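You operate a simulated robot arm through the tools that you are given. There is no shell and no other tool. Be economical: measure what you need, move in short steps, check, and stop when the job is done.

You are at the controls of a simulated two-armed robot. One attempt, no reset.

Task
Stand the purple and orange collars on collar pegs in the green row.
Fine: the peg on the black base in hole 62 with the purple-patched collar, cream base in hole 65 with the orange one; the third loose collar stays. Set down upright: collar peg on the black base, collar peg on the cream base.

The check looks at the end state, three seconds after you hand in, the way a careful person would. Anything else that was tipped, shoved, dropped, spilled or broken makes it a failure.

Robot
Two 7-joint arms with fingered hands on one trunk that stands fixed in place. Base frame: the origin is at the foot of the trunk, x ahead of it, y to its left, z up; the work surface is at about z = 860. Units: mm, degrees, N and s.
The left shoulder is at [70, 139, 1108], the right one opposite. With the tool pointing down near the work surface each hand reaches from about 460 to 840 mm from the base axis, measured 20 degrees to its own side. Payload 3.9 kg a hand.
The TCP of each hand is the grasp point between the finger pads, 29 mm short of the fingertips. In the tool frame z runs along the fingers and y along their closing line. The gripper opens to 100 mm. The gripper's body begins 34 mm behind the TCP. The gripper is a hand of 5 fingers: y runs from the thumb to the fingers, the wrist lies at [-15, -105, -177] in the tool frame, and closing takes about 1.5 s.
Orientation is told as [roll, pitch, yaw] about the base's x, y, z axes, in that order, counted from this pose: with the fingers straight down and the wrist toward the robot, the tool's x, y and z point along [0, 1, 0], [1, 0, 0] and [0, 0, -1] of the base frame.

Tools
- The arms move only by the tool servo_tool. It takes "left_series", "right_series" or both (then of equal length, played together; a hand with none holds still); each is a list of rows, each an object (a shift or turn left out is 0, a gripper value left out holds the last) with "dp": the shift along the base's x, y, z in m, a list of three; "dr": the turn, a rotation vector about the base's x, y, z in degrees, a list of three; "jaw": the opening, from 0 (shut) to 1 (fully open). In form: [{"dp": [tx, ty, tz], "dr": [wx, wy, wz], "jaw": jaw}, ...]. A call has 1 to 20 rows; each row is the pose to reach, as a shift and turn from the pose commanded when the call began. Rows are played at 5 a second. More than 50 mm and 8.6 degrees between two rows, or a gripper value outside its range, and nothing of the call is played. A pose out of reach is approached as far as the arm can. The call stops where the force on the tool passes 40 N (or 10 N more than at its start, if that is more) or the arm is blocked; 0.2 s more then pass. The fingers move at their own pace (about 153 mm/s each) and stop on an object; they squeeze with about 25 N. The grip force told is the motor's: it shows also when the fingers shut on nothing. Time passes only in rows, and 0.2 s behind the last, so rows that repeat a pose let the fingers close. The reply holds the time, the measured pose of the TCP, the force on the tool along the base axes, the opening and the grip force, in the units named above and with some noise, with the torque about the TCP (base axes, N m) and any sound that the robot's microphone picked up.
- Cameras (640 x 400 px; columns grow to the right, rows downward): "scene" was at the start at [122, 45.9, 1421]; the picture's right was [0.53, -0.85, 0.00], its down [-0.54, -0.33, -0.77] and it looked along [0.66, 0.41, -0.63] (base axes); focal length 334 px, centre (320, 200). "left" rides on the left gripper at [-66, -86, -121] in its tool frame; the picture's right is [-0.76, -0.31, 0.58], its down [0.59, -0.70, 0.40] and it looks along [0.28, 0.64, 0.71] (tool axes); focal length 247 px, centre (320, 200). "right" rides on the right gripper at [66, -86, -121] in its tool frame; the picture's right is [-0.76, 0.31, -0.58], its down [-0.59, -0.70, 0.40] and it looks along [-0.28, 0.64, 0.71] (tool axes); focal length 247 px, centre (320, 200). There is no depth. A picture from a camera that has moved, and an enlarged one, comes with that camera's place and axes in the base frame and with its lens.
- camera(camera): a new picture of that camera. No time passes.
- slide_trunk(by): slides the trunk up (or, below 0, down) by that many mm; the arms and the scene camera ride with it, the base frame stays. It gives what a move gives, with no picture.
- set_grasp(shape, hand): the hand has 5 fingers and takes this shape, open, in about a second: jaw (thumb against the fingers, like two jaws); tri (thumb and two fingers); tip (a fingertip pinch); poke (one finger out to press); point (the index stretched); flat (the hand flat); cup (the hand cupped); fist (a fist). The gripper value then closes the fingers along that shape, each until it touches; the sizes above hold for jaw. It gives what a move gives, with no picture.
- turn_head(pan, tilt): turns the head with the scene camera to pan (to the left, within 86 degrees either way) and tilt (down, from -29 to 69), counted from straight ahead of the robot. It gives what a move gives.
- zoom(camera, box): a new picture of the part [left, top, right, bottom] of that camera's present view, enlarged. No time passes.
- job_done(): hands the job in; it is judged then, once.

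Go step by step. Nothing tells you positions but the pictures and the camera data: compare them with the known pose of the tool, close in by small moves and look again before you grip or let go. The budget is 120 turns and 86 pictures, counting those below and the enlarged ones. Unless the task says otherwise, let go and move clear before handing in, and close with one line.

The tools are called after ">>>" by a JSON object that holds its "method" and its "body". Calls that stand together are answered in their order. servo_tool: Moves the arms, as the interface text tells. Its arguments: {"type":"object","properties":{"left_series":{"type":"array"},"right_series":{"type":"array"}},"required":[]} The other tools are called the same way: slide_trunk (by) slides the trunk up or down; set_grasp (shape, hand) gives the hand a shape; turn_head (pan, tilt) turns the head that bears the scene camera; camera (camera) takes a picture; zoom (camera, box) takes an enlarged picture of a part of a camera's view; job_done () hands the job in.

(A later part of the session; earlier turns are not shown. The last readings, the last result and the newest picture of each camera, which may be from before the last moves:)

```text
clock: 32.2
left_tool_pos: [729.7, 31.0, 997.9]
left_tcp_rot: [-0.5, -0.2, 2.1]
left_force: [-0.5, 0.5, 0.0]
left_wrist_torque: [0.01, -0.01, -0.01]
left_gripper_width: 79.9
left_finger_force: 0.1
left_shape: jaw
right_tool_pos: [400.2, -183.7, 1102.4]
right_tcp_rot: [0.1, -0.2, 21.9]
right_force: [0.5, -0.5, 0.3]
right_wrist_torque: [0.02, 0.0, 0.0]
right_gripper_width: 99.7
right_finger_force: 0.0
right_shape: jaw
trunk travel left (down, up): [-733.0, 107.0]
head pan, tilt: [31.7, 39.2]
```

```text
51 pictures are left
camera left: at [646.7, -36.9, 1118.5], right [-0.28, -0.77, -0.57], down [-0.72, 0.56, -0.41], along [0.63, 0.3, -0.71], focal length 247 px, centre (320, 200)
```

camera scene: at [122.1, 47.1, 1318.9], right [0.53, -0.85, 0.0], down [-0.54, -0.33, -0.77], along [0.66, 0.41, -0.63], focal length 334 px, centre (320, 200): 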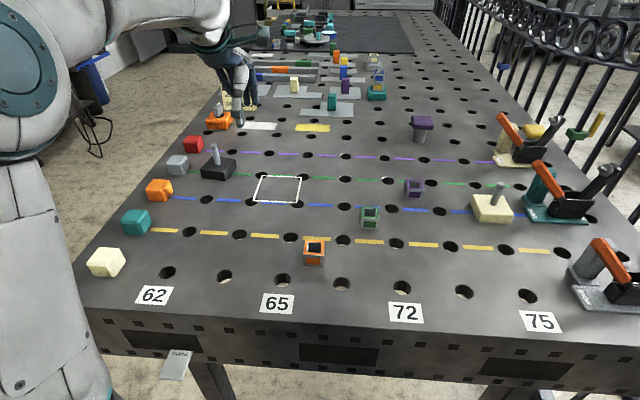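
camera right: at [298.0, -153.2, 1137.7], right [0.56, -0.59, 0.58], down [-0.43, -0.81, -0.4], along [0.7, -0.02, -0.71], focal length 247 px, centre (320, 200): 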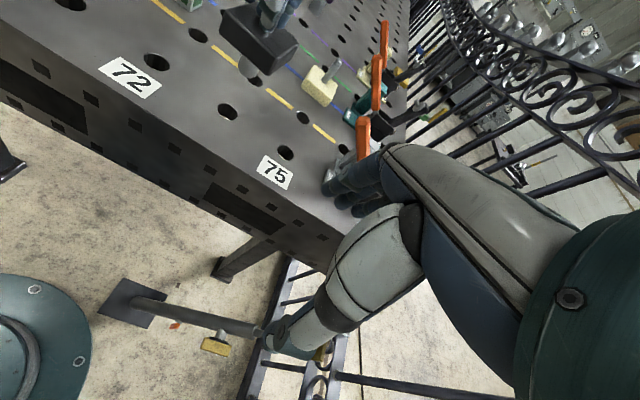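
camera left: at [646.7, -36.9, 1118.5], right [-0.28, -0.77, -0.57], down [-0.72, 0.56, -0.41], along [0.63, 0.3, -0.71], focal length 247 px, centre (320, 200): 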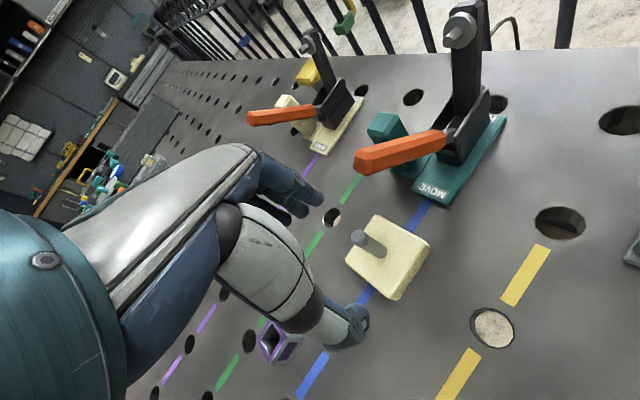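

Reach is fine at yaw 2. I'll narrow the opening to stay clear of the clamp's orange handle, move over the peg and come down partway.

>>> {"method": "servo_tool", "body": {"left_series": [{"dp": [0.009, -0.005, 0], "jaw": 0.5}, {"dp": [0.018, -0.01, 0], "jaw": 0.5}, {"dp": [0.018, -0.01, -0.02], "jaw": 0.5}, {"dp": [0.018, -0.01, -0.025], "jaw": 0.5}, {"dp": [0.018, -0.01, -0.025], "jaw": 0.5}]}}

>>> {"method": "camera", "body": {"camera": "left"}}

>>> {"method": "zoom", "body": {"camera": "left", "box": [280, 180, 460, 330]}}

```text
clock: 33.4
left_tool_pos: [749.5, 21.6, 971.3]
left_tcp_rot: [-0.3, -0.2, 2.3]
left_force: [-0.1, 0.3, -0.6]
left_wrist_torque: [0.01, 0.01, 0.01]
left_gripper_width: 50.3
left_finger_force: 0.2
left_shape: jaw
right_tool_pos: [399.9, -182.8, 1101.5]
right_tcp_rot: [0.0, -0.2, 21.7]
right_force: [0.9, 0.2, 0.6]
right_wrist_torque: [0.01, -0.03, -0.01]
right_gripper_width: 99.8
right_finger_force: 0.1
right_shape: jaw
trunk travel left (down, up): [-733.0, 107.0]
head pan, tilt: [31.7, 39.2]
```

```text
50 pictures are left
camera left: at [665.7, -46.2, 1092.5], right [-0.28, -0.77, -0.57], down [-0.72, 0.56, -0.4], along [0.63, 0.3, -0.71], focal length 247 px, centre (320, 200)
```

left: 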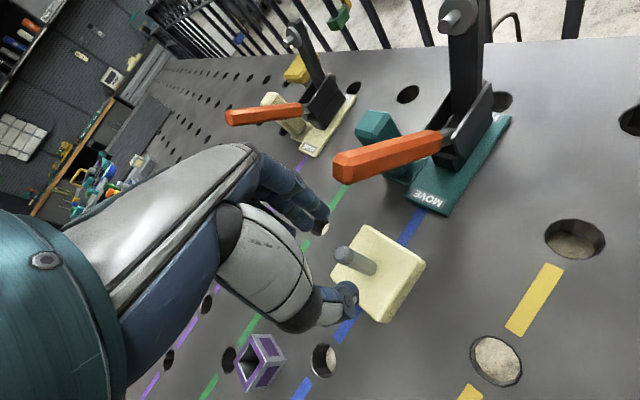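

```text
2.67 times, centred on (370, 255) of left
camera zoom: at [665.7, -46.2, 1092.5], right [-0.28, -0.77, -0.57], down [-0.72, 0.56, -0.4], along [0.63, 0.3, -0.71], focal length 659 px, centre (187, 53)
```

zoom: 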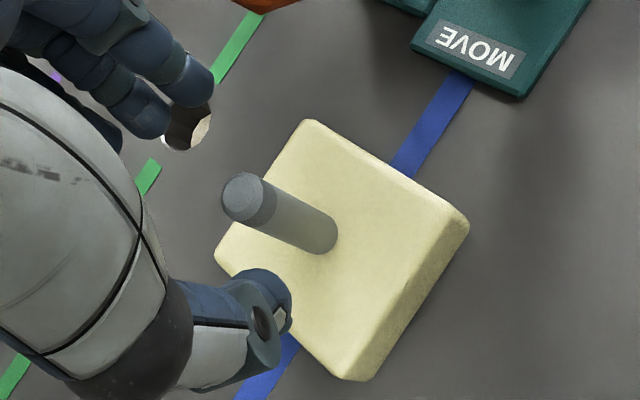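

The peg is centred below. Descending to grip height.

>>> {"method": "servo_tool", "body": {"left_series": [{"dp": [0.001, 0, -0.015]}, {"dp": [0.001, 0, -0.03]}, {"dp": [0.001, 0, -0.042]}, {"dp": [0.001, 0, -0.05]}, {"dp": [0.001, 0, -0.05]}]}}

>>> {"method": "zoom", "body": {"camera": "left", "box": [230, 150, 450, 330]}}

```text
clock: 34.6
left_tool_pos: [750.5, 22.5, 921.5]
left_tcp_rot: [-0.4, -0.2, 2.1]
left_force: [0.2, -0.2, -0.3]
left_wrist_torque: [-0.01, 0.02, 0.0]
left_gripper_width: 50.4
left_finger_force: 0.2
left_shape: jaw
right_tool_pos: [400.4, -183.4, 1102.4]
right_tcp_rot: [0.0, -0.2, 21.8]
right_force: [0.3, -0.6, 0.3]
right_wrist_torque: [-0.01, 0.02, 0.0]
right_gripper_width: 99.9
right_finger_force: 0.1
right_shape: jaw
trunk travel left (down, up): [-733.0, 107.0]
head pan, tilt: [31.7, 39.2]
```

```text
2.22 times, centred on (340, 240) of left
camera zoom: at [666.7, -46.1, 1042.9], right [-0.28, -0.77, -0.57], down [-0.72, 0.56, -0.41], along [0.63, 0.3, -0.71], focal length 549 px, centre (276, 111)
```

zoom: 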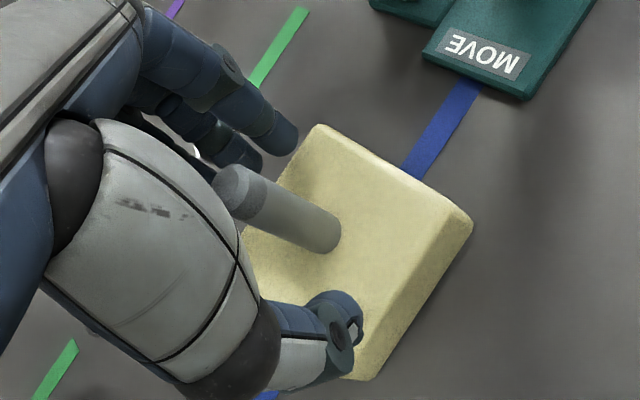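

Closing on the cream base's peg.

>>> {"method": "servo_tool", "body": {"left_series": [{"dp": [0, -0.001, -0.002], "jaw": 0.5}, {"dp": [0, -0.001, -0.002], "jaw": 0.2}, {"dp": [0, -0.001, -0.002], "jaw": 0.0}, {"dp": [0, -0.001, -0.002], "jaw": 0.0}, {"dp": [0, -0.001, -0.002], "jaw": 0.0}, {"dp": [0, -0.001, -0.002], "jaw": 0.0}, {"dp": [0, -0.001, -0.002], "jaw": 0.0}, {"dp": [0, -0.001, -0.002], "jaw": 0.0}]}}

>>> {"method": "zoom", "body": {"camera": "left", "box": [230, 150, 450, 330]}}

```text
clock: 36.4
left_tool_pos: [750.0, 20.7, 918.7]
left_tcp_rot: [-0.4, -0.2, 2.3]
left_force: [-0.7, -0.1, 0.5]
left_wrist_torque: [-0.04, -0.01, 0.0]
left_gripper_width: 2.7
left_finger_force: 25.1
left_shape: jaw
right_tool_pos: [400.9, -182.6, 1101.6]
right_tcp_rot: [0.0, -0.1, 21.9]
right_force: [0.2, 0.4, 0.2]
right_wrist_torque: [-0.01, 0.03, 0.02]
right_gripper_width: 99.6
right_finger_force: 0.1
right_shape: jaw
trunk travel left (down, up): [-733.0, 107.0]
head pan, tilt: [31.7, 39.2]
```

```text
2.22 times, centred on (340, 240) of left
camera zoom: at [666.8, -47.0, 1040.6], right [-0.28, -0.77, -0.57], down [-0.72, 0.56, -0.4], along [0.63, 0.3, -0.71], focal length 549 px, centre (276, 111)
```

zoom: 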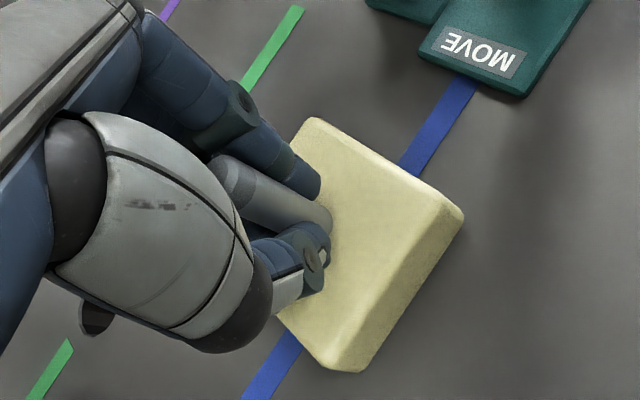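

Test lift of 12 mm.

>>> {"method": "slide_trunk", "body": {"by": 12}}

>>> {"method": "zoom", "body": {"camera": "left", "box": [230, 150, 450, 330]}}

```text
clock: 37.0
left_tool_pos: [750.3, 20.3, 930.4]
left_tcp_rot: [-0.4, 0.0, 2.2]
left_force: [-1.2, 0.5, -4.4]
left_wrist_torque: [-0.02, 0.06, -0.02]
left_gripper_width: 2.5
left_finger_force: 24.9
left_shape: jaw
right_tool_pos: [401.4, -183.0, 1114.3]
right_tcp_rot: [0.0, -0.1, 21.8]
right_force: [0.3, 0.6, -0.4]
right_wrist_torque: [0.01, -0.01, 0.02]
right_gripper_width: 99.9
right_finger_force: 0.1
right_shape: jaw
trunk travel left (down, up): [-745.0, 95.0]
head pan, tilt: [31.7, 39.2]
```

```text
2.22 times, centred on (340, 240) of left
camera zoom: at [667.1, -47.0, 1052.4], right [-0.28, -0.77, -0.57], down [-0.72, 0.56, -0.4], along [0.63, 0.3, -0.71], focal length 549 px, centre (276, 111)
```

zoom: 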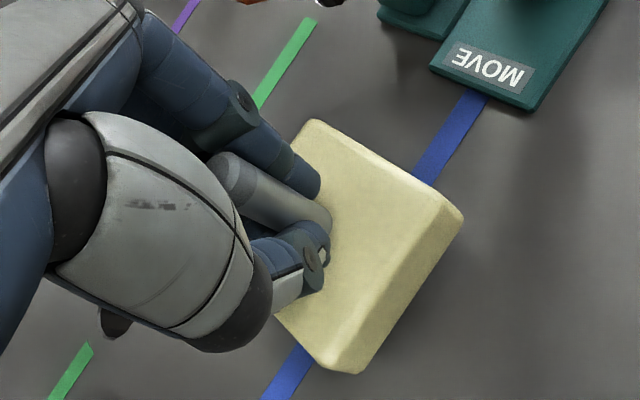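

Held. Lifting 85 mm more, then carrying to green hole 65, predicted TCP (656,422).

>>> {"method": "servo_tool", "body": {"left_series": [{"dp": [0, 0, 0.025]}, {"dp": [0, 0, 0.05]}, {"dp": [-0.002, 0.005, 0.075]}, {"dp": [-0.008, 0.03, 0.085]}, {"dp": [-0.015, 0.062, 0.085]}, {"dp": [-0.022, 0.094, 0.085]}, {"dp": [-0.029, 0.126, 0.085]}, {"dp": [-0.037, 0.158, 0.085]}, {"dp": [-0.044, 0.19, 0.085]}, {"dp": [-0.052, 0.222, 0.085]}, {"dp": [-0.059, 0.254, 0.085]}, {"dp": [-0.067, 0.286, 0.085]}, {"dp": [-0.074, 0.318, 0.085]}, {"dp": [-0.082, 0.35, 0.085]}, {"dp": [-0.088, 0.378, 0.085]}, {"dp": [-0.092, 0.394, 0.085]}, {"dp": [-0.094, 0.401, 0.085]}, {"dp": [-0.094, 0.401, 0.085]}]}}

>>> {"method": "camera", "body": {"camera": "scene"}}

>>> {"method": "camera", "body": {"camera": "left"}}

```text
clock: 40.8
left_tool_pos: [656.8, 423.3, 1014.6]
left_tcp_rot: [-0.5, -0.2, 2.1]
left_force: [0.3, -0.4, -5.1]
left_wrist_torque: [-0.01, -0.03, -0.02]
left_gripper_width: 2.6
left_finger_force: 24.9
left_shape: jaw
right_tool_pos: [400.9, -182.4, 1115.1]
right_tcp_rot: [0.0, -0.1, 21.7]
right_force: [0.4, 0.0, -0.6]
right_wrist_torque: [0.03, 0.02, 0.0]
right_gripper_width: 99.8
right_finger_force: 0.1
right_shape: jaw
trunk travel left (down, up): [-745.0, 95.0]
head pan, tilt: [31.7, 39.2]
```

```text
45 pictures are left
camera scene: at [123.0, 46.4, 1415.9], right [0.53, -0.85, 0.0], down [-0.54, -0.33, -0.77], along [0.66, 0.41, -0.63], focal length 334 px, centre (320, 200)
```

scene: 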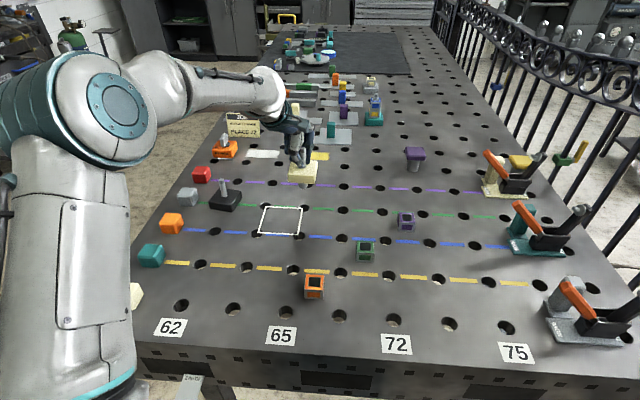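

```text
44 pictures are left
camera left: at [574.1, 354.7, 1137.0], right [-0.28, -0.77, -0.57], down [-0.72, 0.56, -0.4], along [0.63, 0.3, -0.71], focal length 247 px, centre (320, 200)
```

left: 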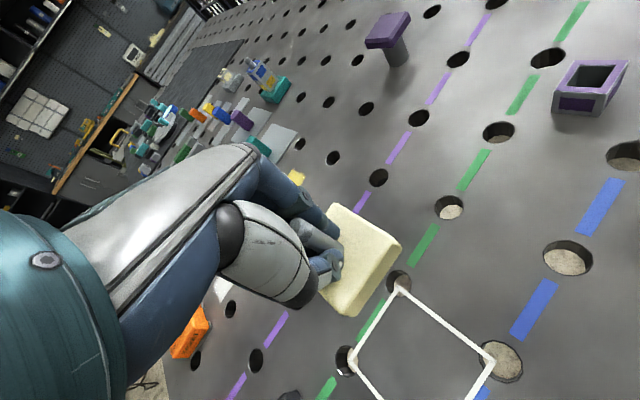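

Now over hole 65. Descending to just above the surface and checking the alignment.

>>> {"method": "servo_tool", "body": {"left_series": [{"dp": [0, -0.001, -0.02]}, {"dp": [0, -0.001, -0.04]}, {"dp": [0, -0.001, -0.055]}, {"dp": [0, -0.001, -0.058]}, {"dp": [0, -0.001, -0.058]}]}}

>>> {"method": "zoom", "body": {"camera": "scene", "box": [260, 150, 340, 220]}}

```text
clock: 42.0
left_tool_pos: [658.2, 420.6, 957.3]
left_tcp_rot: [-0.4, -0.1, 2.2]
left_force: [0.6, -0.4, -4.8]
left_wrist_torque: [0.0, 0.02, -0.01]
left_gripper_width: 2.5
left_finger_force: 25.0
left_shape: jaw
right_tool_pos: [400.7, -183.0, 1113.5]
right_tcp_rot: [0.0, -0.2, 21.8]
right_force: [0.4, -0.5, 0.2]
right_wrist_torque: [-0.02, -0.02, 0.03]
right_gripper_width: 99.8
right_finger_force: 0.1
right_shape: jaw
trunk travel left (down, up): [-745.0, 95.0]
head pan, tilt: [31.7, 39.2]
```

```text
5.71 times, centred on (300, 185) of scene
camera zoom: at [122.8, 46.5, 1415.9], right [0.53, -0.85, 0.0], down [-0.54, -0.33, -0.77], along [0.66, 0.41, -0.63], focal length 1909 px, centre (434, 286)
```

zoom: 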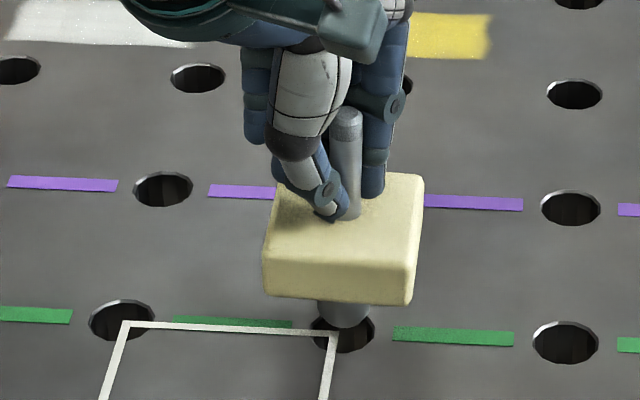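

Sideways alignment is good; the spigot looks 2–3 mm too far out, consistent with the measured TCP. Correcting and lowering slowly.

>>> {"method": "servo_tool", "body": {"left_series": [{"dp": [-0.0025, 0.0003, 0]}, {"dp": [-0.0025, 0.0003, -0.004]}, {"dp": [-0.0025, 0.0003, -0.008]}, {"dp": [-0.0025, 0.0003, -0.012]}, {"dp": [-0.0025, 0.0003, -0.016]}]}}

>>> {"method": "zoom", "body": {"camera": "scene", "box": [260, 150, 340, 220]}}

```text
clock: 43.2
left_tool_pos: [654.2, 422.1, 940.6]
left_tcp_rot: [-0.5, -0.2, 2.1]
left_force: [0.0, -0.2, -5.5]
left_wrist_torque: [-0.01, 0.03, -0.03]
left_gripper_width: 2.7
left_finger_force: 24.8
left_shape: jaw
right_tool_pos: [400.8, -181.9, 1112.6]
right_tcp_rot: [-0.1, -0.2, 21.8]
right_force: [0.7, 0.2, 0.7]
right_wrist_torque: [0.0, 0.04, -0.01]
right_gripper_width: 99.8
right_finger_force: 0.0
right_shape: jaw
trunk travel left (down, up): [-745.0, 95.0]
head pan, tilt: [31.7, 39.2]
```

```text
5.71 times, centred on (300, 185) of scene
camera zoom: at [123.0, 46.6, 1415.8], right [0.53, -0.85, 0.0], down [-0.54, -0.33, -0.77], along [0.66, 0.41, -0.63], focal length 1909 px, centre (434, 286)
```

zoom: 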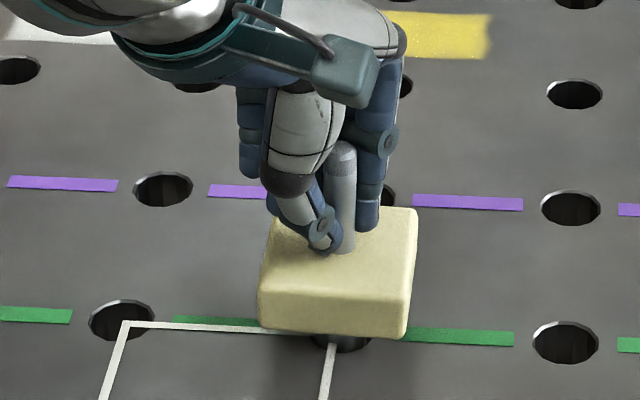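

Entering freely. Lowering to seat.

>>> {"method": "servo_tool", "body": {"left_series": [{"dp": [0.0005, 0, -0.005]}, {"dp": [0.0005, 0, -0.01]}, {"dp": [0.0005, 0, -0.015]}, {"dp": [0.0005, 0, -0.019]}, {"dp": [0.0005, 0, -0.0215]}, {"dp": [0.0005, 0, -0.0225]}]}}

>>> {"method": "zoom", "body": {"camera": "scene", "box": [260, 150, 340, 220]}}

```text
clock: 44.6
left_tool_pos: [654.4, 423.1, 920.3]
left_tcp_rot: [-0.4, -0.2, 2.3]
left_force: [0.0, 0.4, -3.4]
left_wrist_torque: [-0.05, 0.05, -0.01]
left_gripper_width: 2.7
left_finger_force: 25.3
left_shape: jaw
right_tool_pos: [401.0, -181.6, 1113.3]
right_tcp_rot: [0.1, -0.1, 21.8]
right_force: [0.6, -0.1, -1.0]
right_wrist_torque: [-0.01, -0.04, 0.0]
right_gripper_width: 100.0
right_finger_force: 0.0
right_shape: jaw
trunk travel left (down, up): [-745.0, 95.0]
head pan, tilt: [31.7, 39.2]
```

```text
5.71 times, centred on (300, 185) of scene
camera zoom: at [122.5, 46.4, 1415.9], right [0.53, -0.85, 0.0], down [-0.54, -0.33, -0.77], along [0.66, 0.41, -0.63], focal length 1909 px, centre (434, 286)
```

zoom: 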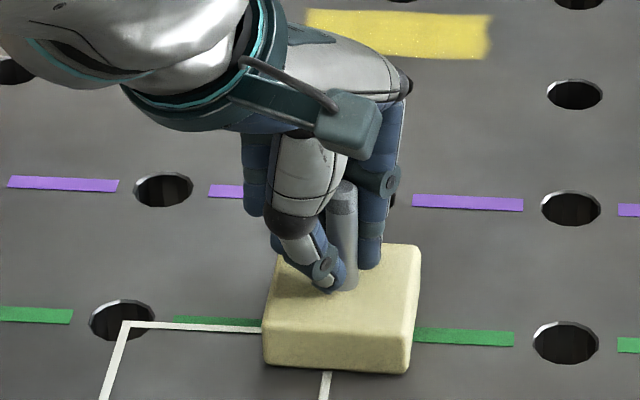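

Contact is starting. One and a half millimetres more, then release and retreat upward.

>>> {"method": "servo_tool", "body": {"left_series": [{"dp": [0, 0, -0.0015]}, {"dp": [0, 0, -0.0015]}, {"dp": [0, 0, -0.0015], "jaw": 0.2}, {"dp": [0, 0, -0.0015], "jaw": 0.5}, {"dp": [0, 0, -0.0015], "jaw": 0.8}, {"dp": [0, 0, -0.0015], "jaw": 0.8}]}}

>>> {"method": "servo_tool", "body": {"left_series": [{"dp": [0, 0, 0.03]}, {"dp": [0, 0, 0.07]}, {"dp": [0, 0, 0.11]}, {"dp": [0, 0, 0.13]}, {"dp": [0.01, -0.04, 0.13], "dr": [0, 0, 5]}, {"dp": [0.02, -0.08, 0.13], "dr": [0, 0, 10]}, {"dp": [0.03, -0.12, 0.13], "dr": [0, 0, 15]}, {"dp": [0.04, -0.16, 0.13], "dr": [0, 0, 20]}, {"dp": [0.05, -0.2, 0.13], "dr": [0, 0, 25]}, {"dp": [0.063, -0.24, 0.13], "dr": [0, 0, 25]}, {"dp": [0.063, -0.246, 0.13], "dr": [0, 0, 25]}]}}

>>> {"method": "camera", "body": {"camera": "scene"}}

>>> {"method": "camera", "body": {"camera": "left"}}

```text
clock: 46.0
left_tool_pos: [654.7, 422.5, 918.5]
left_tcp_rot: [-0.4, -0.2, 2.2]
left_force: [0.2, 0.6, 0.1]
left_wrist_torque: [0.02, -0.03, -0.01]
left_gripper_width: 79.9
left_finger_force: 0.0
left_shape: jaw
right_tool_pos: [400.0, -182.8, 1114.3]
right_tcp_rot: [-0.1, -0.1, 21.7]
right_force: [-0.5, 0.1, -0.4]
right_wrist_torque: [-0.01, 0.02, 0.01]
right_gripper_width: 99.9
right_finger_force: 0.1
right_shape: jaw
trunk travel left (down, up): [-745.0, 95.0]
head pan, tilt: [31.7, 39.2]
```

```text
clock: 48.4
left_tool_pos: [716.8, 175.5, 1049.8]
left_tcp_rot: [-0.4, -0.2, 27.2]
left_force: [0.0, -0.7, -0.2]
left_wrist_torque: [0.01, 0.01, 0.01]
left_gripper_width: 79.7
left_finger_force: 0.1
left_shape: jaw
right_tool_pos: [400.7, -182.2, 1113.4]
right_tcp_rot: [0.0, -0.2, 21.8]
right_force: [0.0, 0.3, 0.4]
right_wrist_torque: [0.04, 0.01, 0.01]
right_gripper_width: 99.7
right_finger_force: 0.1
right_shape: jaw
trunk travel left (down, up): [-745.0, 95.0]
head pan, tilt: [31.7, 39.2]
```

```text
40 pictures are left
camera scene: at [121.5, 46.3, 1416.0], right [0.53, -0.85, 0.0], down [-0.54, -0.33, -0.77], along [0.66, 0.41, -0.63], focal length 334 px, centre (320, 200)
```

scene: 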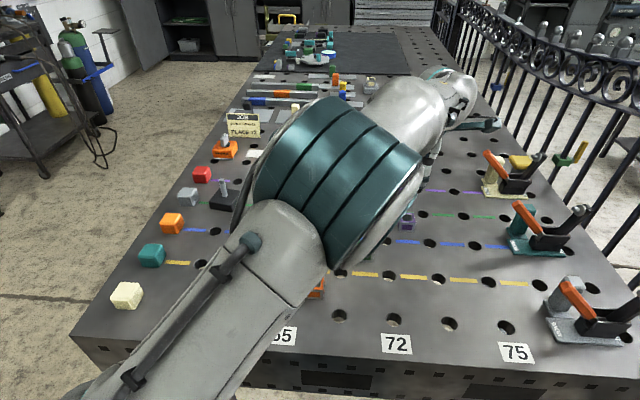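

```text
39 pictures are left
camera left: at [670.2, 77.1, 1169.9], right [0.08, -0.82, -0.57], down [-0.89, 0.2, -0.41], along [0.45, 0.54, -0.71], focal length 247 px, centre (320, 200)
```

left: 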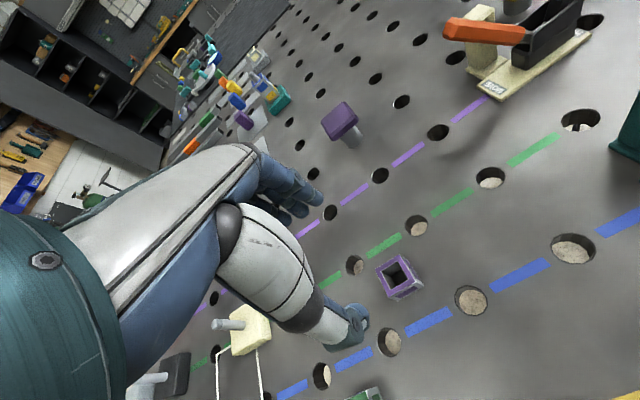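

The cream base is placed and the purple collar is below the hand. Zooming in to locate it and its orientation.

>>> {"method": "zoom", "body": {"camera": "left", "box": [350, 230, 450, 320]}}

```text
4.44 times, centred on (400, 275) of left
camera zoom: at [670.2, 77.1, 1169.9], right [0.08, -0.82, -0.57], down [-0.89, 0.2, -0.41], along [0.45, 0.54, -0.71], focal length 1098 px, centre (-36, -133)
```

zoom: 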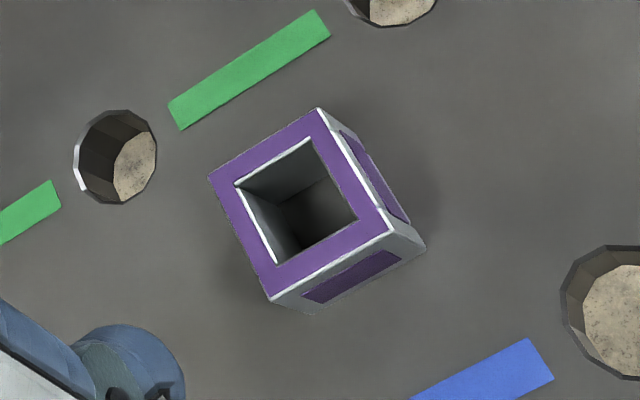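

The collar is about 35 mm wide, square with the board, centred near (724,177), top at about 888. Moving over it and descending partway.

>>> {"method": "servo_tool", "body": {"left_series": [{"dp": [0.007, 0.0015, -0.03]}, {"dp": [0.007, 0.0015, -0.06]}, {"dp": [0.007, 0.0015, -0.09]}, {"dp": [0.007, 0.0015, -0.11]}, {"dp": [0.007, 0.0015, -0.115]}, {"dp": [0.007, 0.0015, -0.115]}]}}

>>> {"method": "camera", "body": {"camera": "left"}}

>>> {"method": "zoom", "body": {"camera": "left", "box": [250, 180, 410, 310]}}

```text
clock: 49.8
left_tool_pos: [724.7, 177.9, 933.3]
left_tcp_rot: [-0.4, -0.2, 27.2]
left_force: [-0.7, 0.8, 0.2]
left_wrist_torque: [0.0, 0.0, 0.0]
left_gripper_width: 79.8
left_finger_force: 0.1
left_shape: jaw
right_tool_pos: [399.8, -183.8, 1113.1]
right_tcp_rot: [0.0, -0.1, 21.8]
right_force: [-0.1, -0.3, 0.8]
right_wrist_torque: [0.02, 0.02, 0.01]
right_gripper_width: 99.8
right_finger_force: 0.2
right_shape: jaw
trunk travel left (down, up): [-745.0, 95.0]
head pan, tilt: [31.7, 39.2]
```

```text
37 pictures are left
camera left: at [677.7, 80.5, 1054.7], right [0.08, -0.82, -0.57], down [-0.89, 0.2, -0.4], along [0.45, 0.54, -0.71], focal length 247 px, centre (320, 200)
```

left: 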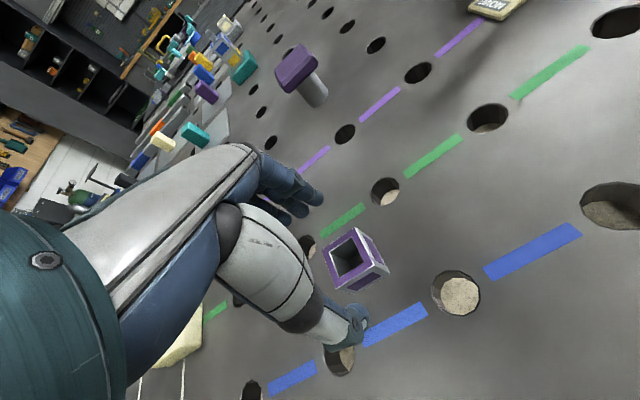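

```text
3.08 times, centred on (330, 245) of left
camera zoom: at [677.7, 80.5, 1054.7], right [0.08, -0.82, -0.57], down [-0.89, 0.2, -0.4], along [0.45, 0.54, -0.71], focal length 760 px, centre (289, 62)
```

zoom: 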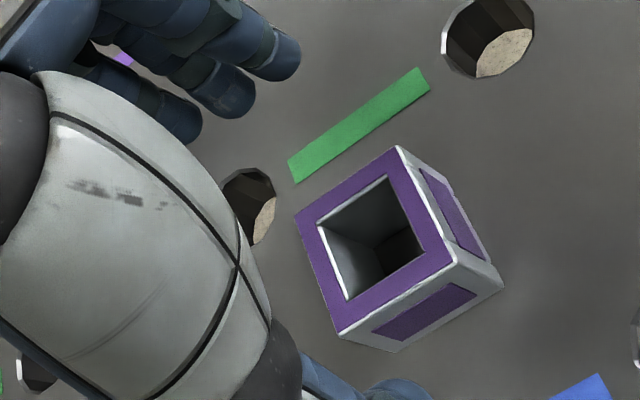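

Alignment looks right. Descending so the fingertips are about 3 mm above the board, then checking before closing.

>>> {"method": "servo_tool", "body": {"left_series": [{"dp": [0, -0.0005, -0.015]}, {"dp": [0, -0.0005, -0.028]}, {"dp": [0, -0.0005, -0.036]}, {"dp": [0, -0.0005, -0.04]}, {"dp": [0, -0.0005, -0.04]}]}}

>>> {"method": "camera", "body": {"camera": "left"}}

```text
clock: 51.0
left_tool_pos: [723.9, 176.7, 893.4]
left_tcp_rot: [-0.5, -0.2, 27.3]
left_force: [0.2, 0.3, 0.1]
left_wrist_torque: [-0.02, -0.02, 0.0]
left_gripper_width: 79.8
left_finger_force: 0.1
left_shape: jaw
right_tool_pos: [400.4, -182.3, 1114.1]
right_tcp_rot: [-0.1, -0.1, 21.8]
right_force: [-0.4, -0.2, 0.4]
right_wrist_torque: [-0.01, 0.0, -0.02]
right_gripper_width: 99.8
right_finger_force: 0.1
right_shape: jaw
trunk travel left (down, up): [-745.0, 95.0]
head pan, tilt: [31.7, 39.2]
```

```text
35 pictures are left
camera left: at [677.4, 79.3, 1014.6], right [0.08, -0.82, -0.57], down [-0.89, 0.2, -0.4], along [0.45, 0.54, -0.71], focal length 247 px, centre (320, 200)
```

left: 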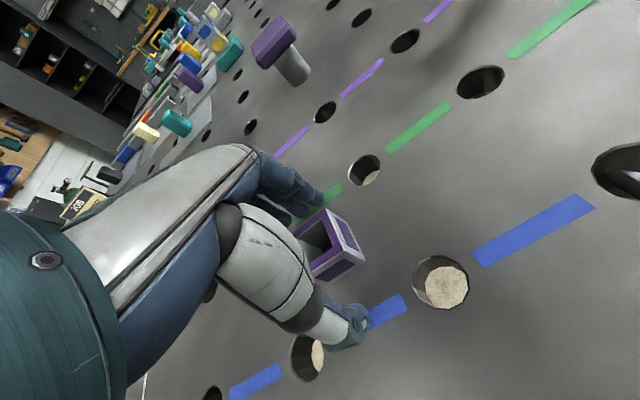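

The collar sits between thumb and fingers. Closing.

>>> {"method": "servo_tool", "body": {"left_series": [{"jaw": 0.6}, {"jaw": 0.4}, {"jaw": 0.2}, {"jaw": 0.0}, {"jaw": 0.0}, {"jaw": 0.0}, {"jaw": 0.0}, {"jaw": 0.0}]}}

>>> {"method": "zoom", "body": {"camera": "left", "box": [250, 170, 410, 300]}}

```text
clock: 52.8
left_tool_pos: [724.0, 176.8, 894.0]
left_tcp_rot: [-0.4, -0.2, 27.3]
left_force: [-0.4, -0.1, 0.7]
left_wrist_torque: [0.01, -0.03, 0.0]
left_gripper_width: 28.2
left_finger_force: 25.3
left_shape: jaw
right_tool_pos: [400.7, -183.2, 1113.9]
right_tcp_rot: [-0.1, 0.0, 21.8]
right_force: [0.1, 0.7, -0.1]
right_wrist_torque: [0.0, 0.05, 0.0]
right_gripper_width: 99.9
right_finger_force: 0.1
right_shape: jaw
trunk travel left (down, up): [-745.0, 95.0]
head pan, tilt: [31.7, 39.2]
```

```text
3.08 times, centred on (330, 235) of left
camera zoom: at [677.5, 79.3, 1014.7], right [0.08, -0.82, -0.57], down [-0.89, 0.2, -0.4], along [0.45, 0.54, -0.71], focal length 760 px, centre (289, 92)
```

zoom: 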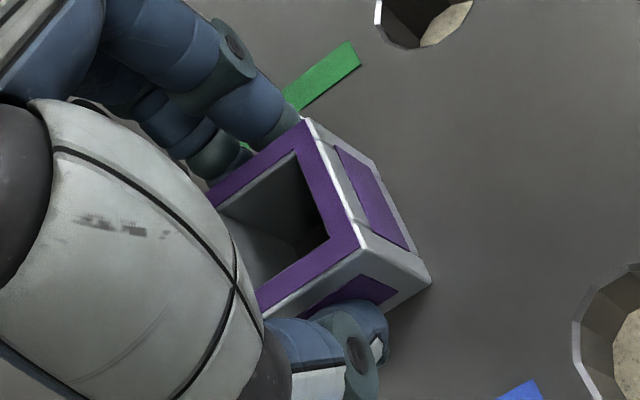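

Gripped. Lifting 100 mm and inspecting.

>>> {"method": "servo_tool", "body": {"left_series": [{"dp": [0, 0, 0.015]}, {"dp": [0, 0, 0.04]}, {"dp": [0, 0, 0.07]}, {"dp": [0, 0, 0.1]}, {"dp": [0, 0, 0.12]}, {"dp": [0, 0, 0.12]}]}}

>>> {"method": "zoom", "body": {"camera": "left", "box": [250, 170, 410, 300]}}

```text
clock: 54.2
left_tool_pos: [723.8, 176.5, 1014.0]
left_tcp_rot: [-0.4, -0.1, 27.2]
left_force: [0.7, 0.5, -2.2]
left_wrist_torque: [0.02, 0.01, -0.01]
left_gripper_width: 28.6
left_finger_force: 24.6
left_shape: jaw
right_tool_pos: [400.3, -182.7, 1112.9]
right_tcp_rot: [0.0, -0.1, 21.7]
right_force: [0.0, -0.9, 0.5]
right_wrist_torque: [-0.02, 0.01, 0.01]
right_gripper_width: 99.7
right_finger_force: 0.1
right_shape: jaw
trunk travel left (down, up): [-745.0, 95.0]
head pan, tilt: [31.7, 39.2]
```

```text
3.08 times, centred on (330, 235) of left
camera zoom: at [677.5, 79.7, 1134.5], right [0.08, -0.82, -0.57], down [-0.89, 0.2, -0.4], along [0.44, 0.54, -0.71], focal length 760 px, centre (289, 92)
```

zoom: 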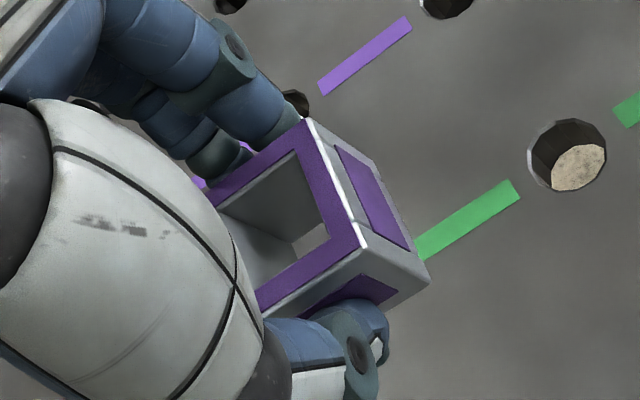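

Holding well, and the collar centre is about (+2.5,−2) from the TCP. Carrying it to hover near the black peg.

>>> {"method": "servo_tool", "body": {"left_series": [{"dp": [-0.005, 0.013, 0.01]}, {"dp": [-0.015, 0.039, 0.015]}, {"dp": [-0.026, 0.068, 0.015]}, {"dp": [-0.037, 0.097, 0.015]}, {"dp": [-0.048, 0.126, 0.015]}, {"dp": [-0.059, 0.155, 0.015]}, {"dp": [-0.07, 0.184, 0.015]}, {"dp": [-0.081, 0.213, 0.015]}, {"dp": [-0.092, 0.242, 0.015]}, {"dp": [-0.103, 0.271, 0.015]}, {"dp": [-0.114, 0.3, 0.015]}, {"dp": [-0.125, 0.329, 0.015]}, {"dp": [-0.136, 0.358, 0.015]}, {"dp": [-0.147, 0.387, 0.015]}, {"dp": [-0.156, 0.41, 0.01]}, {"dp": [-0.163, 0.426, 0.0]}, {"dp": [-0.163, 0.426, 0.0]}, {"dp": [-0.163, 0.426, 0.0]}]}}

>>> {"method": "zoom", "body": {"camera": "left", "box": [240, 170, 460, 340]}}

>>> {"method": "zoom", "body": {"camera": "scene", "box": [185, 140, 275, 220]}}

```text
clock: 58.0
left_tool_pos: [561.1, 602.6, 1011.5]
left_tcp_rot: [-0.4, -0.1, 27.2]
left_force: [0.3, -0.5, -1.7]
left_wrist_torque: [-0.01, 0.03, -0.01]
left_gripper_width: 28.4
left_finger_force: 24.9
left_shape: jaw
right_tool_pos: [400.3, -182.9, 1113.8]
right_tcp_rot: [0.1, -0.1, 21.8]
right_force: [-0.6, -0.7, -0.2]
right_wrist_torque: [0.01, 0.01, 0.0]
right_gripper_width: 99.9
right_finger_force: 0.1
right_shape: jaw
trunk travel left (down, up): [-745.0, 95.0]
head pan, tilt: [31.7, 39.2]
```

```text
2.35 times, centred on (350, 255) of left
camera zoom: at [514.1, 505.9, 1134.6], right [0.08, -0.82, -0.57], down [-0.89, 0.2, -0.4], along [0.44, 0.54, -0.71], focal length 581 px, centre (249, 71)
```

zoom: 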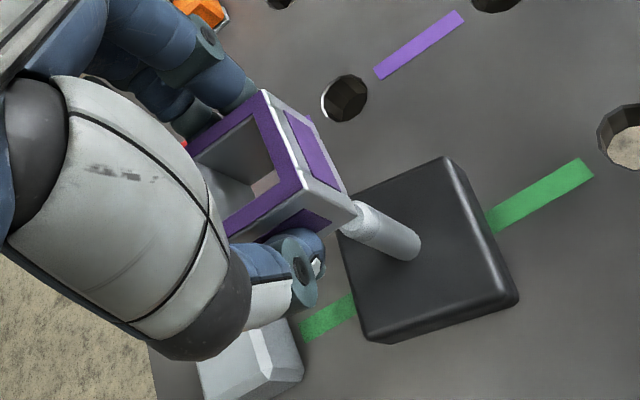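

```text
5.00 times, centred on (230, 180) of scene
camera zoom: at [122.3, 46.4, 1415.9], right [0.53, -0.85, 0.0], down [-0.54, -0.33, -0.77], along [0.66, 0.41, -0.63], focal length 1671 px, centre (770, 300)
```

zoom: 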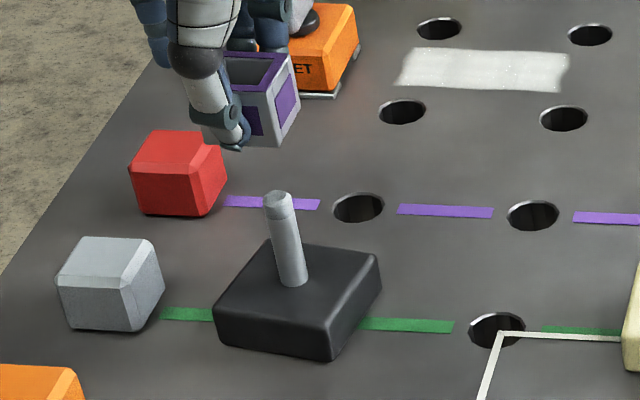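

The peg on the black base may lean slightly. I'll look closely at how the base sits before lowering the collar.

>>> {"method": "zoom", "body": {"camera": "scene", "box": [210, 170, 270, 215]}}

>>> {"method": "zoom", "body": {"camera": "left", "box": [350, 230, 450, 320]}}

```text
8.89 times, centred on (240, 192) of scene
camera zoom: at [122.3, 46.4, 1415.9], right [0.53, -0.85, 0.0], down [-0.54, -0.33, -0.77], along [0.66, 0.41, -0.63], focal length 2970 px, centre (1031, 267)
```

zoom: 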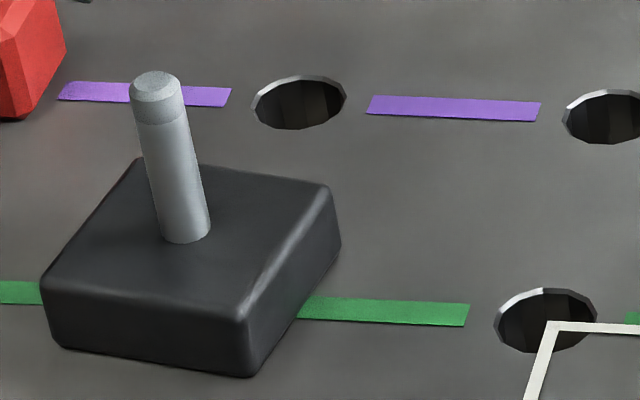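

```text
4.44 times, centred on (400, 275) of left
camera zoom: at [514.1, 505.9, 1134.6], right [0.08, -0.82, -0.57], down [-0.89, 0.2, -0.4], along [0.44, 0.54, -0.71], focal length 1098 px, centre (-36, -133)
```

zoom: 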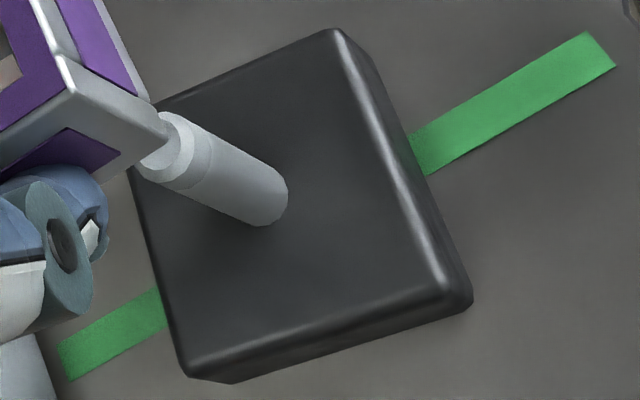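

Measured against the vertical vanishing point, the peg is upright, and its location is about (562,601), top z≈938. Shifting the collar over it and lowering to just above the peg tip.

>>> {"method": "servo_tool", "body": {"left_series": [{"dp": [-0.0015, -0.0015, -0.01]}, {"dp": [-0.0015, -0.0015, -0.02]}, {"dp": [-0.0015, -0.0015, -0.028]}, {"dp": [-0.0015, -0.0015, -0.032]}, {"dp": [-0.0015, -0.0015, -0.032]}]}}

>>> {"method": "zoom", "body": {"camera": "left", "box": [270, 190, 390, 290]}}

>>> {"method": "zoom", "body": {"camera": "scene", "box": [190, 150, 270, 215]}}

```text
clock: 59.2
left_tool_pos: [560.3, 599.5, 981.2]
left_tcp_rot: [-0.3, 0.0, 27.2]
left_force: [0.4, -0.2, -2.1]
left_wrist_torque: [-0.01, 0.02, 0.01]
left_gripper_width: 28.5
left_finger_force: 25.5
left_shape: jaw
right_tool_pos: [401.4, -182.6, 1113.6]
right_tcp_rot: [0.0, -0.1, 21.7]
right_force: [0.0, -0.5, 0.9]
right_wrist_torque: [0.02, 0.0, 0.01]
right_gripper_width: 99.6
right_finger_force: 0.1
right_shape: jaw
trunk travel left (down, up): [-745.0, 95.0]
head pan, tilt: [31.7, 39.2]
```

```text
4.00 times, centred on (330, 240) of left
camera zoom: at [513.1, 503.5, 1102.5], right [0.08, -0.82, -0.57], down [-0.89, 0.2, -0.4], along [0.44, 0.54, -0.71], focal length 988 px, centre (280, 40)
```

zoom: 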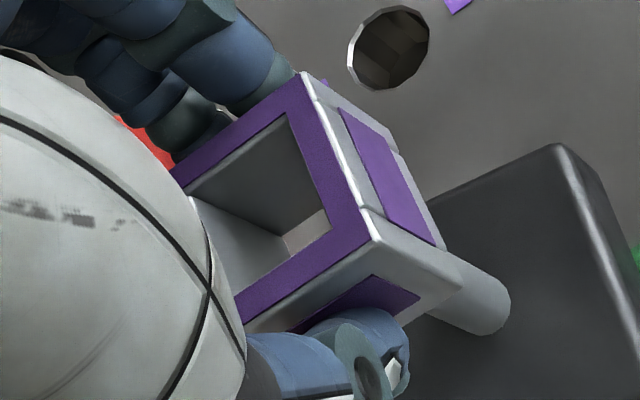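

```text
6.15 times, centred on (230, 182) of scene
camera zoom: at [122.2, 46.2, 1415.9], right [0.53, -0.85, 0.0], down [-0.54, -0.33, -0.77], along [0.66, 0.41, -0.63], focal length 2056 px, centre (874, 308)
```

zoom: 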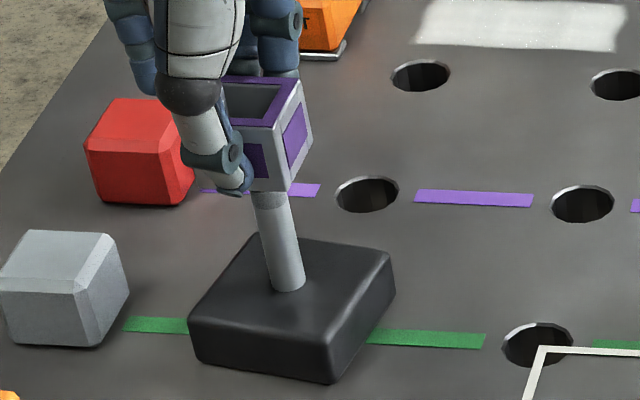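

Both views show the collar axis lined up with the peg axis. Lowering gently and watching the force.

>>> {"method": "servo_tool", "body": {"left_series": [{"dp": [0.0005, 0.0003, -0.005]}, {"dp": [0.0005, 0.0003, -0.01]}, {"dp": [0.0005, 0.0003, -0.015]}, {"dp": [0.0005, 0.0003, -0.02]}]}}

>>> {"method": "zoom", "body": {"camera": "left", "box": [270, 190, 390, 290]}}

```text
clock: 60.2
left_tool_pos: [561.4, 601.4, 961.0]
left_tcp_rot: [-0.5, -0.2, 27.2]
left_force: [-0.6, 0.2, -2.2]
left_wrist_torque: [0.01, -0.03, 0.02]
left_gripper_width: 28.4
left_finger_force: 24.3
left_shape: jaw
right_tool_pos: [401.2, -182.1, 1114.3]
right_tcp_rot: [0.1, -0.1, 21.7]
right_force: [0.4, -0.1, 0.5]
right_wrist_torque: [0.0, -0.03, 0.02]
right_gripper_width: 99.7
right_finger_force: 0.1
right_shape: jaw
trunk travel left (down, up): [-745.0, 95.0]
head pan, tilt: [31.7, 39.2]
```

```text
4.00 times, centred on (330, 240) of left
camera zoom: at [514.4, 504.3, 1082.6], right [0.08, -0.82, -0.57], down [-0.89, 0.2, -0.4], along [0.44, 0.54, -0.71], focal length 988 px, centre (280, 40)
```

zoom: 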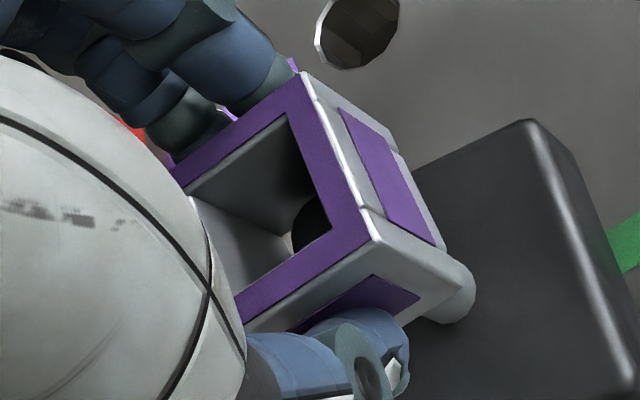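

The peg tip is inside the collar and there is no contact force. Continuing down.

>>> {"method": "servo_tool", "body": {"left_series": [{"dp": [0, 0, -0.007]}, {"dp": [0, 0, -0.014]}, {"dp": [0, 0, -0.021]}, {"dp": [0, 0, -0.028]}, {"dp": [0, 0, -0.034]}]}}

>>> {"method": "zoom", "body": {"camera": "scene", "box": [190, 150, 270, 215]}}

```text
clock: 61.4
left_tool_pos: [560.5, 601.0, 927.4]
left_tcp_rot: [-0.3, -0.1, 27.1]
left_force: [-0.1, 0.6, -2.2]
left_wrist_torque: [0.02, 0.03, -0.02]
left_gripper_width: 28.5
left_finger_force: 25.0
left_shape: jaw
right_tool_pos: [401.1, -183.8, 1113.4]
right_tcp_rot: [0.1, -0.1, 21.8]
right_force: [-0.2, 0.4, -0.1]
right_wrist_torque: [0.0, 0.01, -0.03]
right_gripper_width: 99.7
right_finger_force: 0.0
right_shape: jaw
trunk travel left (down, up): [-745.0, 95.0]
head pan, tilt: [31.7, 39.2]
```

```text
6.15 times, centred on (230, 182) of scene
camera zoom: at [122.4, 46.3, 1415.9], right [0.53, -0.85, 0.0], down [-0.54, -0.33, -0.77], along [0.66, 0.41, -0.63], focal length 2056 px, centre (874, 308)
```

zoom: 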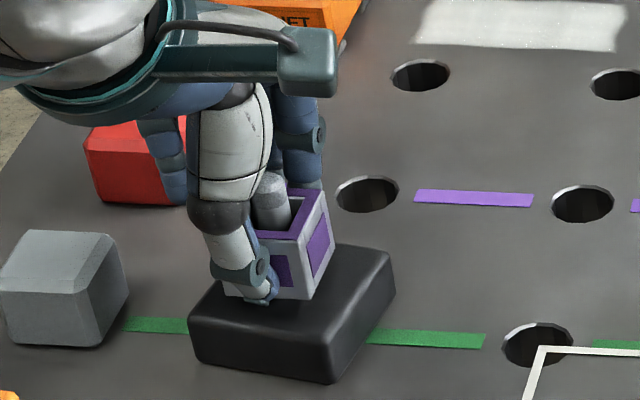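

The peg stands through the collar. Final few millimetres down.

>>> {"method": "servo_tool", "body": {"left_series": [{"dp": [0, 0, -0.002]}, {"dp": [0, 0, -0.004]}, {"dp": [0, 0, -0.006]}, {"dp": [0, 0, -0.007]}]}}

```text
clock: 62.4
left_tool_pos: [559.4, 601.8, 920.9]
left_tcp_rot: [-0.5, -0.1, 27.2]
left_force: [-0.2, -0.4, -2.5]
left_wrist_torque: [0.03, -0.02, 0.05]
left_gripper_width: 28.4
left_finger_force: 24.8
left_shape: jaw
right_tool_pos: [400.3, -182.6, 1113.4]
right_tcp_rot: [0.0, -0.1, 21.8]
right_force: [0.4, -0.3, -0.4]
right_wrist_torque: [0.0, 0.01, -0.01]
right_gripper_width: 99.6
right_finger_force: 0.0
right_shape: jaw
trunk travel left (down, up): [-745.0, 95.0]
head pan, tilt: [31.7, 39.2]
```

>>> {"method": "servo_tool", "body": {"left_series": [{"dp": [0, 0, -0.001]}, {"dp": [0, 0, -0.002]}, {"dp": [0, 0, -0.003]}]}}

>>> {"method": "zoom", "body": {"camera": "scene", "box": [205, 170, 255, 210]}}

```text
clock: 63.2
left_tool_pos: [560.1, 600.8, 919.7]
left_tcp_rot: [-0.4, -0.3, 27.2]
left_force: [-0.1, 1.0, 4.7]
left_wrist_torque: [0.01, -0.02, 0.05]
left_gripper_width: 28.8
left_finger_force: 24.8
left_shape: jaw
right_tool_pos: [400.2, -183.8, 1113.6]
right_tcp_rot: [-0.1, -0.2, 21.7]
right_force: [0.0, 0.3, -0.5]
right_wrist_torque: [-0.01, -0.01, -0.02]
right_gripper_width: 99.8
right_finger_force: 0.0
right_shape: jaw
trunk travel left (down, up): [-745.0, 95.0]
head pan, tilt: [31.7, 39.2]
```

```text
10.00 times, centred on (230, 190) of scene
camera zoom: at [121.3, 45.4, 1416.2], right [0.53, -0.85, 0.0], down [-0.54, -0.33, -0.78], along [0.66, 0.41, -0.63], focal length 3341 px, centre (1220, 300)
```

zoom: 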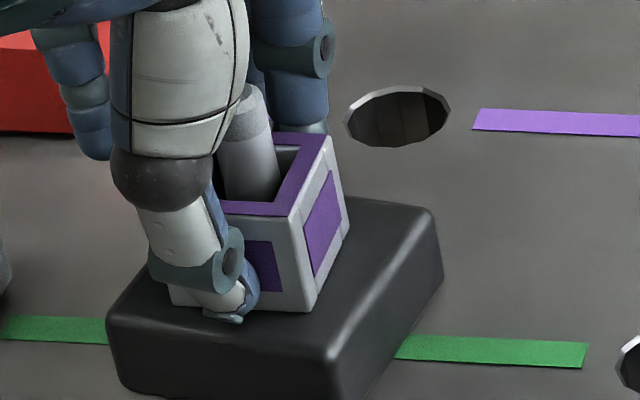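

The collar rests on the base (contact force up). Opening and retreating straight up.

>>> {"method": "servo_tool", "body": {"left_series": [{"dp": [0, 0, 0.0015]}, {"dp": [0, 0, 0.0015], "jaw": 0.5}, {"dp": [0, 0, 0.0015], "jaw": 0.7}, {"dp": [0, 0, 0.0015], "jaw": 0.8}, {"dp": [0, 0, 0.0015], "jaw": 0.8}]}}

>>> {"method": "servo_tool", "body": {"left_series": [{"dp": [0, 0, 0.02]}, {"dp": [0, 0, 0.05]}, {"dp": [0, 0, 0.09]}, {"dp": [0, 0, 0.13]}, {"dp": [-0.01, -0.03, 0.13]}, {"dp": [-0.02, -0.07, 0.13]}, {"dp": [-0.03, -0.11, 0.13]}, {"dp": [-0.04, -0.15, 0.13]}, {"dp": [-0.05, -0.19, 0.13]}, {"dp": [-0.06, -0.23, 0.13]}, {"dp": [-0.08, -0.27, 0.13]}, {"dp": [-0.09, -0.3, 0.13]}, {"dp": [-0.105, -0.335, 0.13]}, {"dp": [-0.105, -0.335, 0.13]}]}}

>>> {"method": "camera", "body": {"camera": "left"}}

>>> {"method": "zoom", "body": {"camera": "left", "box": [330, 210, 450, 310]}}

```text
clock: 64.4
left_tool_pos: [560.0, 600.7, 917.1]
left_tcp_rot: [-0.4, -0.2, 27.1]
left_force: [0.9, -0.1, -0.1]
left_wrist_torque: [0.02, 0.0, -0.01]
left_gripper_width: 79.7
left_finger_force: 0.1
left_shape: jaw
right_tool_pos: [399.9, -184.1, 1113.9]
right_tcp_rot: [-0.1, -0.1, 21.9]
right_force: [0.3, 0.9, 0.0]
right_wrist_torque: [0.0, 0.04, 0.0]
right_gripper_width: 99.7
right_finger_force: 0.0
right_shape: jaw
trunk travel left (down, up): [-745.0, 95.0]
head pan, tilt: [31.7, 39.2]
```

```text
clock: 67.4
left_tool_pos: [498.3, 293.5, 1019.2]
left_tcp_rot: [-1.5, 0.3, 27.5]
left_force: [0.3, 0.4, 0.4]
left_wrist_torque: [-0.04, -0.01, 0.0]
left_gripper_width: 79.8
left_finger_force: 0.0
left_shape: jaw
left hand out of reach, approached as far as the arm can: row 11, 12, 13, 14
right_tool_pos: [400.5, -181.5, 1115.0]
right_tcp_rot: [0.0, -0.1, 21.8]
right_force: [-0.2, 0.4, -0.7]
right_wrist_torque: [0.0, 0.0, 0.01]
right_gripper_width: 99.8
right_finger_force: 0.0
right_shape: jaw
trunk travel left (down, up): [-745.0, 95.0]
head pan, tilt: [31.7, 39.2]
```

```text
23 pictures are left
camera left: at [451.5, 199.3, 1142.0], right [0.08, -0.83, -0.56], down [-0.89, 0.19, -0.41], along [0.44, 0.53, -0.72], focal length 247 px, centre (320, 200)
```

left: 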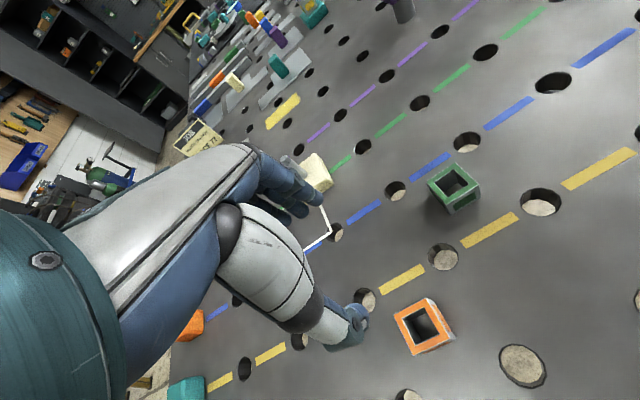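

```text
4.00 times, centred on (390, 260) of left
camera zoom: at [451.5, 199.3, 1142.0], right [0.08, -0.83, -0.56], down [-0.89, 0.19, -0.41], along [0.44, 0.53, -0.72], focal length 988 px, centre (40, -40)
```

zoom: 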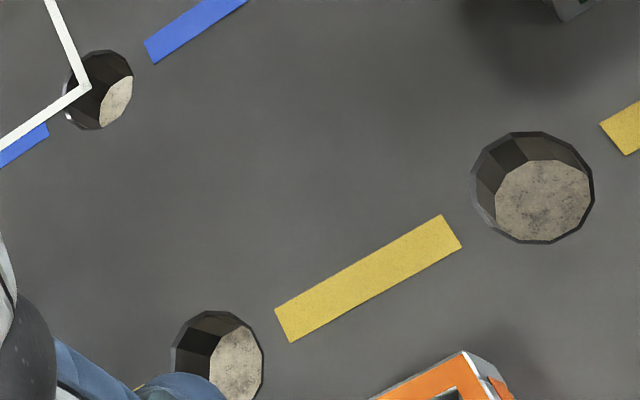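

The purple collar is on. The orange collar at about (455,264) is close in, where the arm folds up, so I'll turn the hand 90° (yaw about −63), which moves the wrist outward.

>>> {"method": "servo_tool", "body": {"left_series": [{"dr": [0, 0, -8]}, {"dr": [0, 0, -16]}, {"dr": [0, 0, -24]}, {"dr": [0, 0, -32]}, {"dr": [0, 0, -40]}, {"dr": [0, 0, -48]}, {"dr": [0, 0, -56]}, {"dr": [0, 0, -64]}, {"dr": [0, 0, -72]}, {"dr": [0, 0, -80]}, {"dr": [0, 0, -88]}, {"dr": [0, 0, -90]}, {"dr": [0, 0, -90]}]}}

>>> {"method": "camera", "body": {"camera": "left"}}

```text
clock: 70.2
left_tool_pos: [501.8, 294.0, 1020.5]
left_tcp_rot: [-0.4, -0.2, -62.8]
left_force: [-0.7, -0.9, -0.2]
left_wrist_torque: [0.0, 0.0, -0.02]
left_gripper_width: 80.0
left_finger_force: 0.1
left_shape: jaw
right_tool_pos: [400.3, -181.7, 1114.3]
right_tcp_rot: [0.1, -0.1, 21.8]
right_force: [0.1, 0.8, -0.6]
right_wrist_torque: [0.01, -0.02, -0.02]
right_gripper_width: 99.8
right_finger_force: 0.1
right_shape: jaw
trunk travel left (down, up): [-745.0, 95.0]
head pan, tilt: [31.7, 39.2]
```

```text
21 pictures are left
camera left: at [404.0, 340.9, 1141.5], right [-0.82, -0.08, -0.57], down [0.2, 0.89, -0.4], along [0.54, -0.45, -0.71], focal length 247 px, centre (320, 200)
```

left: 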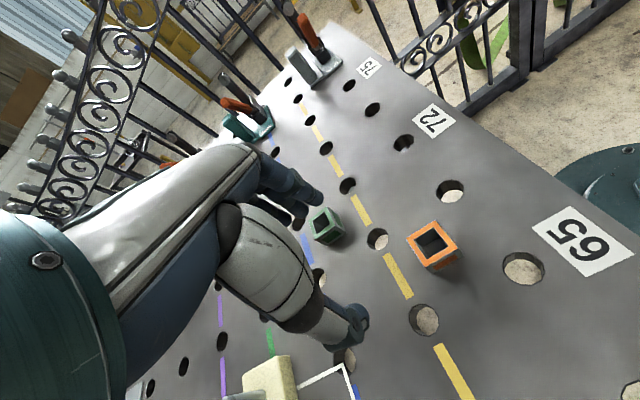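

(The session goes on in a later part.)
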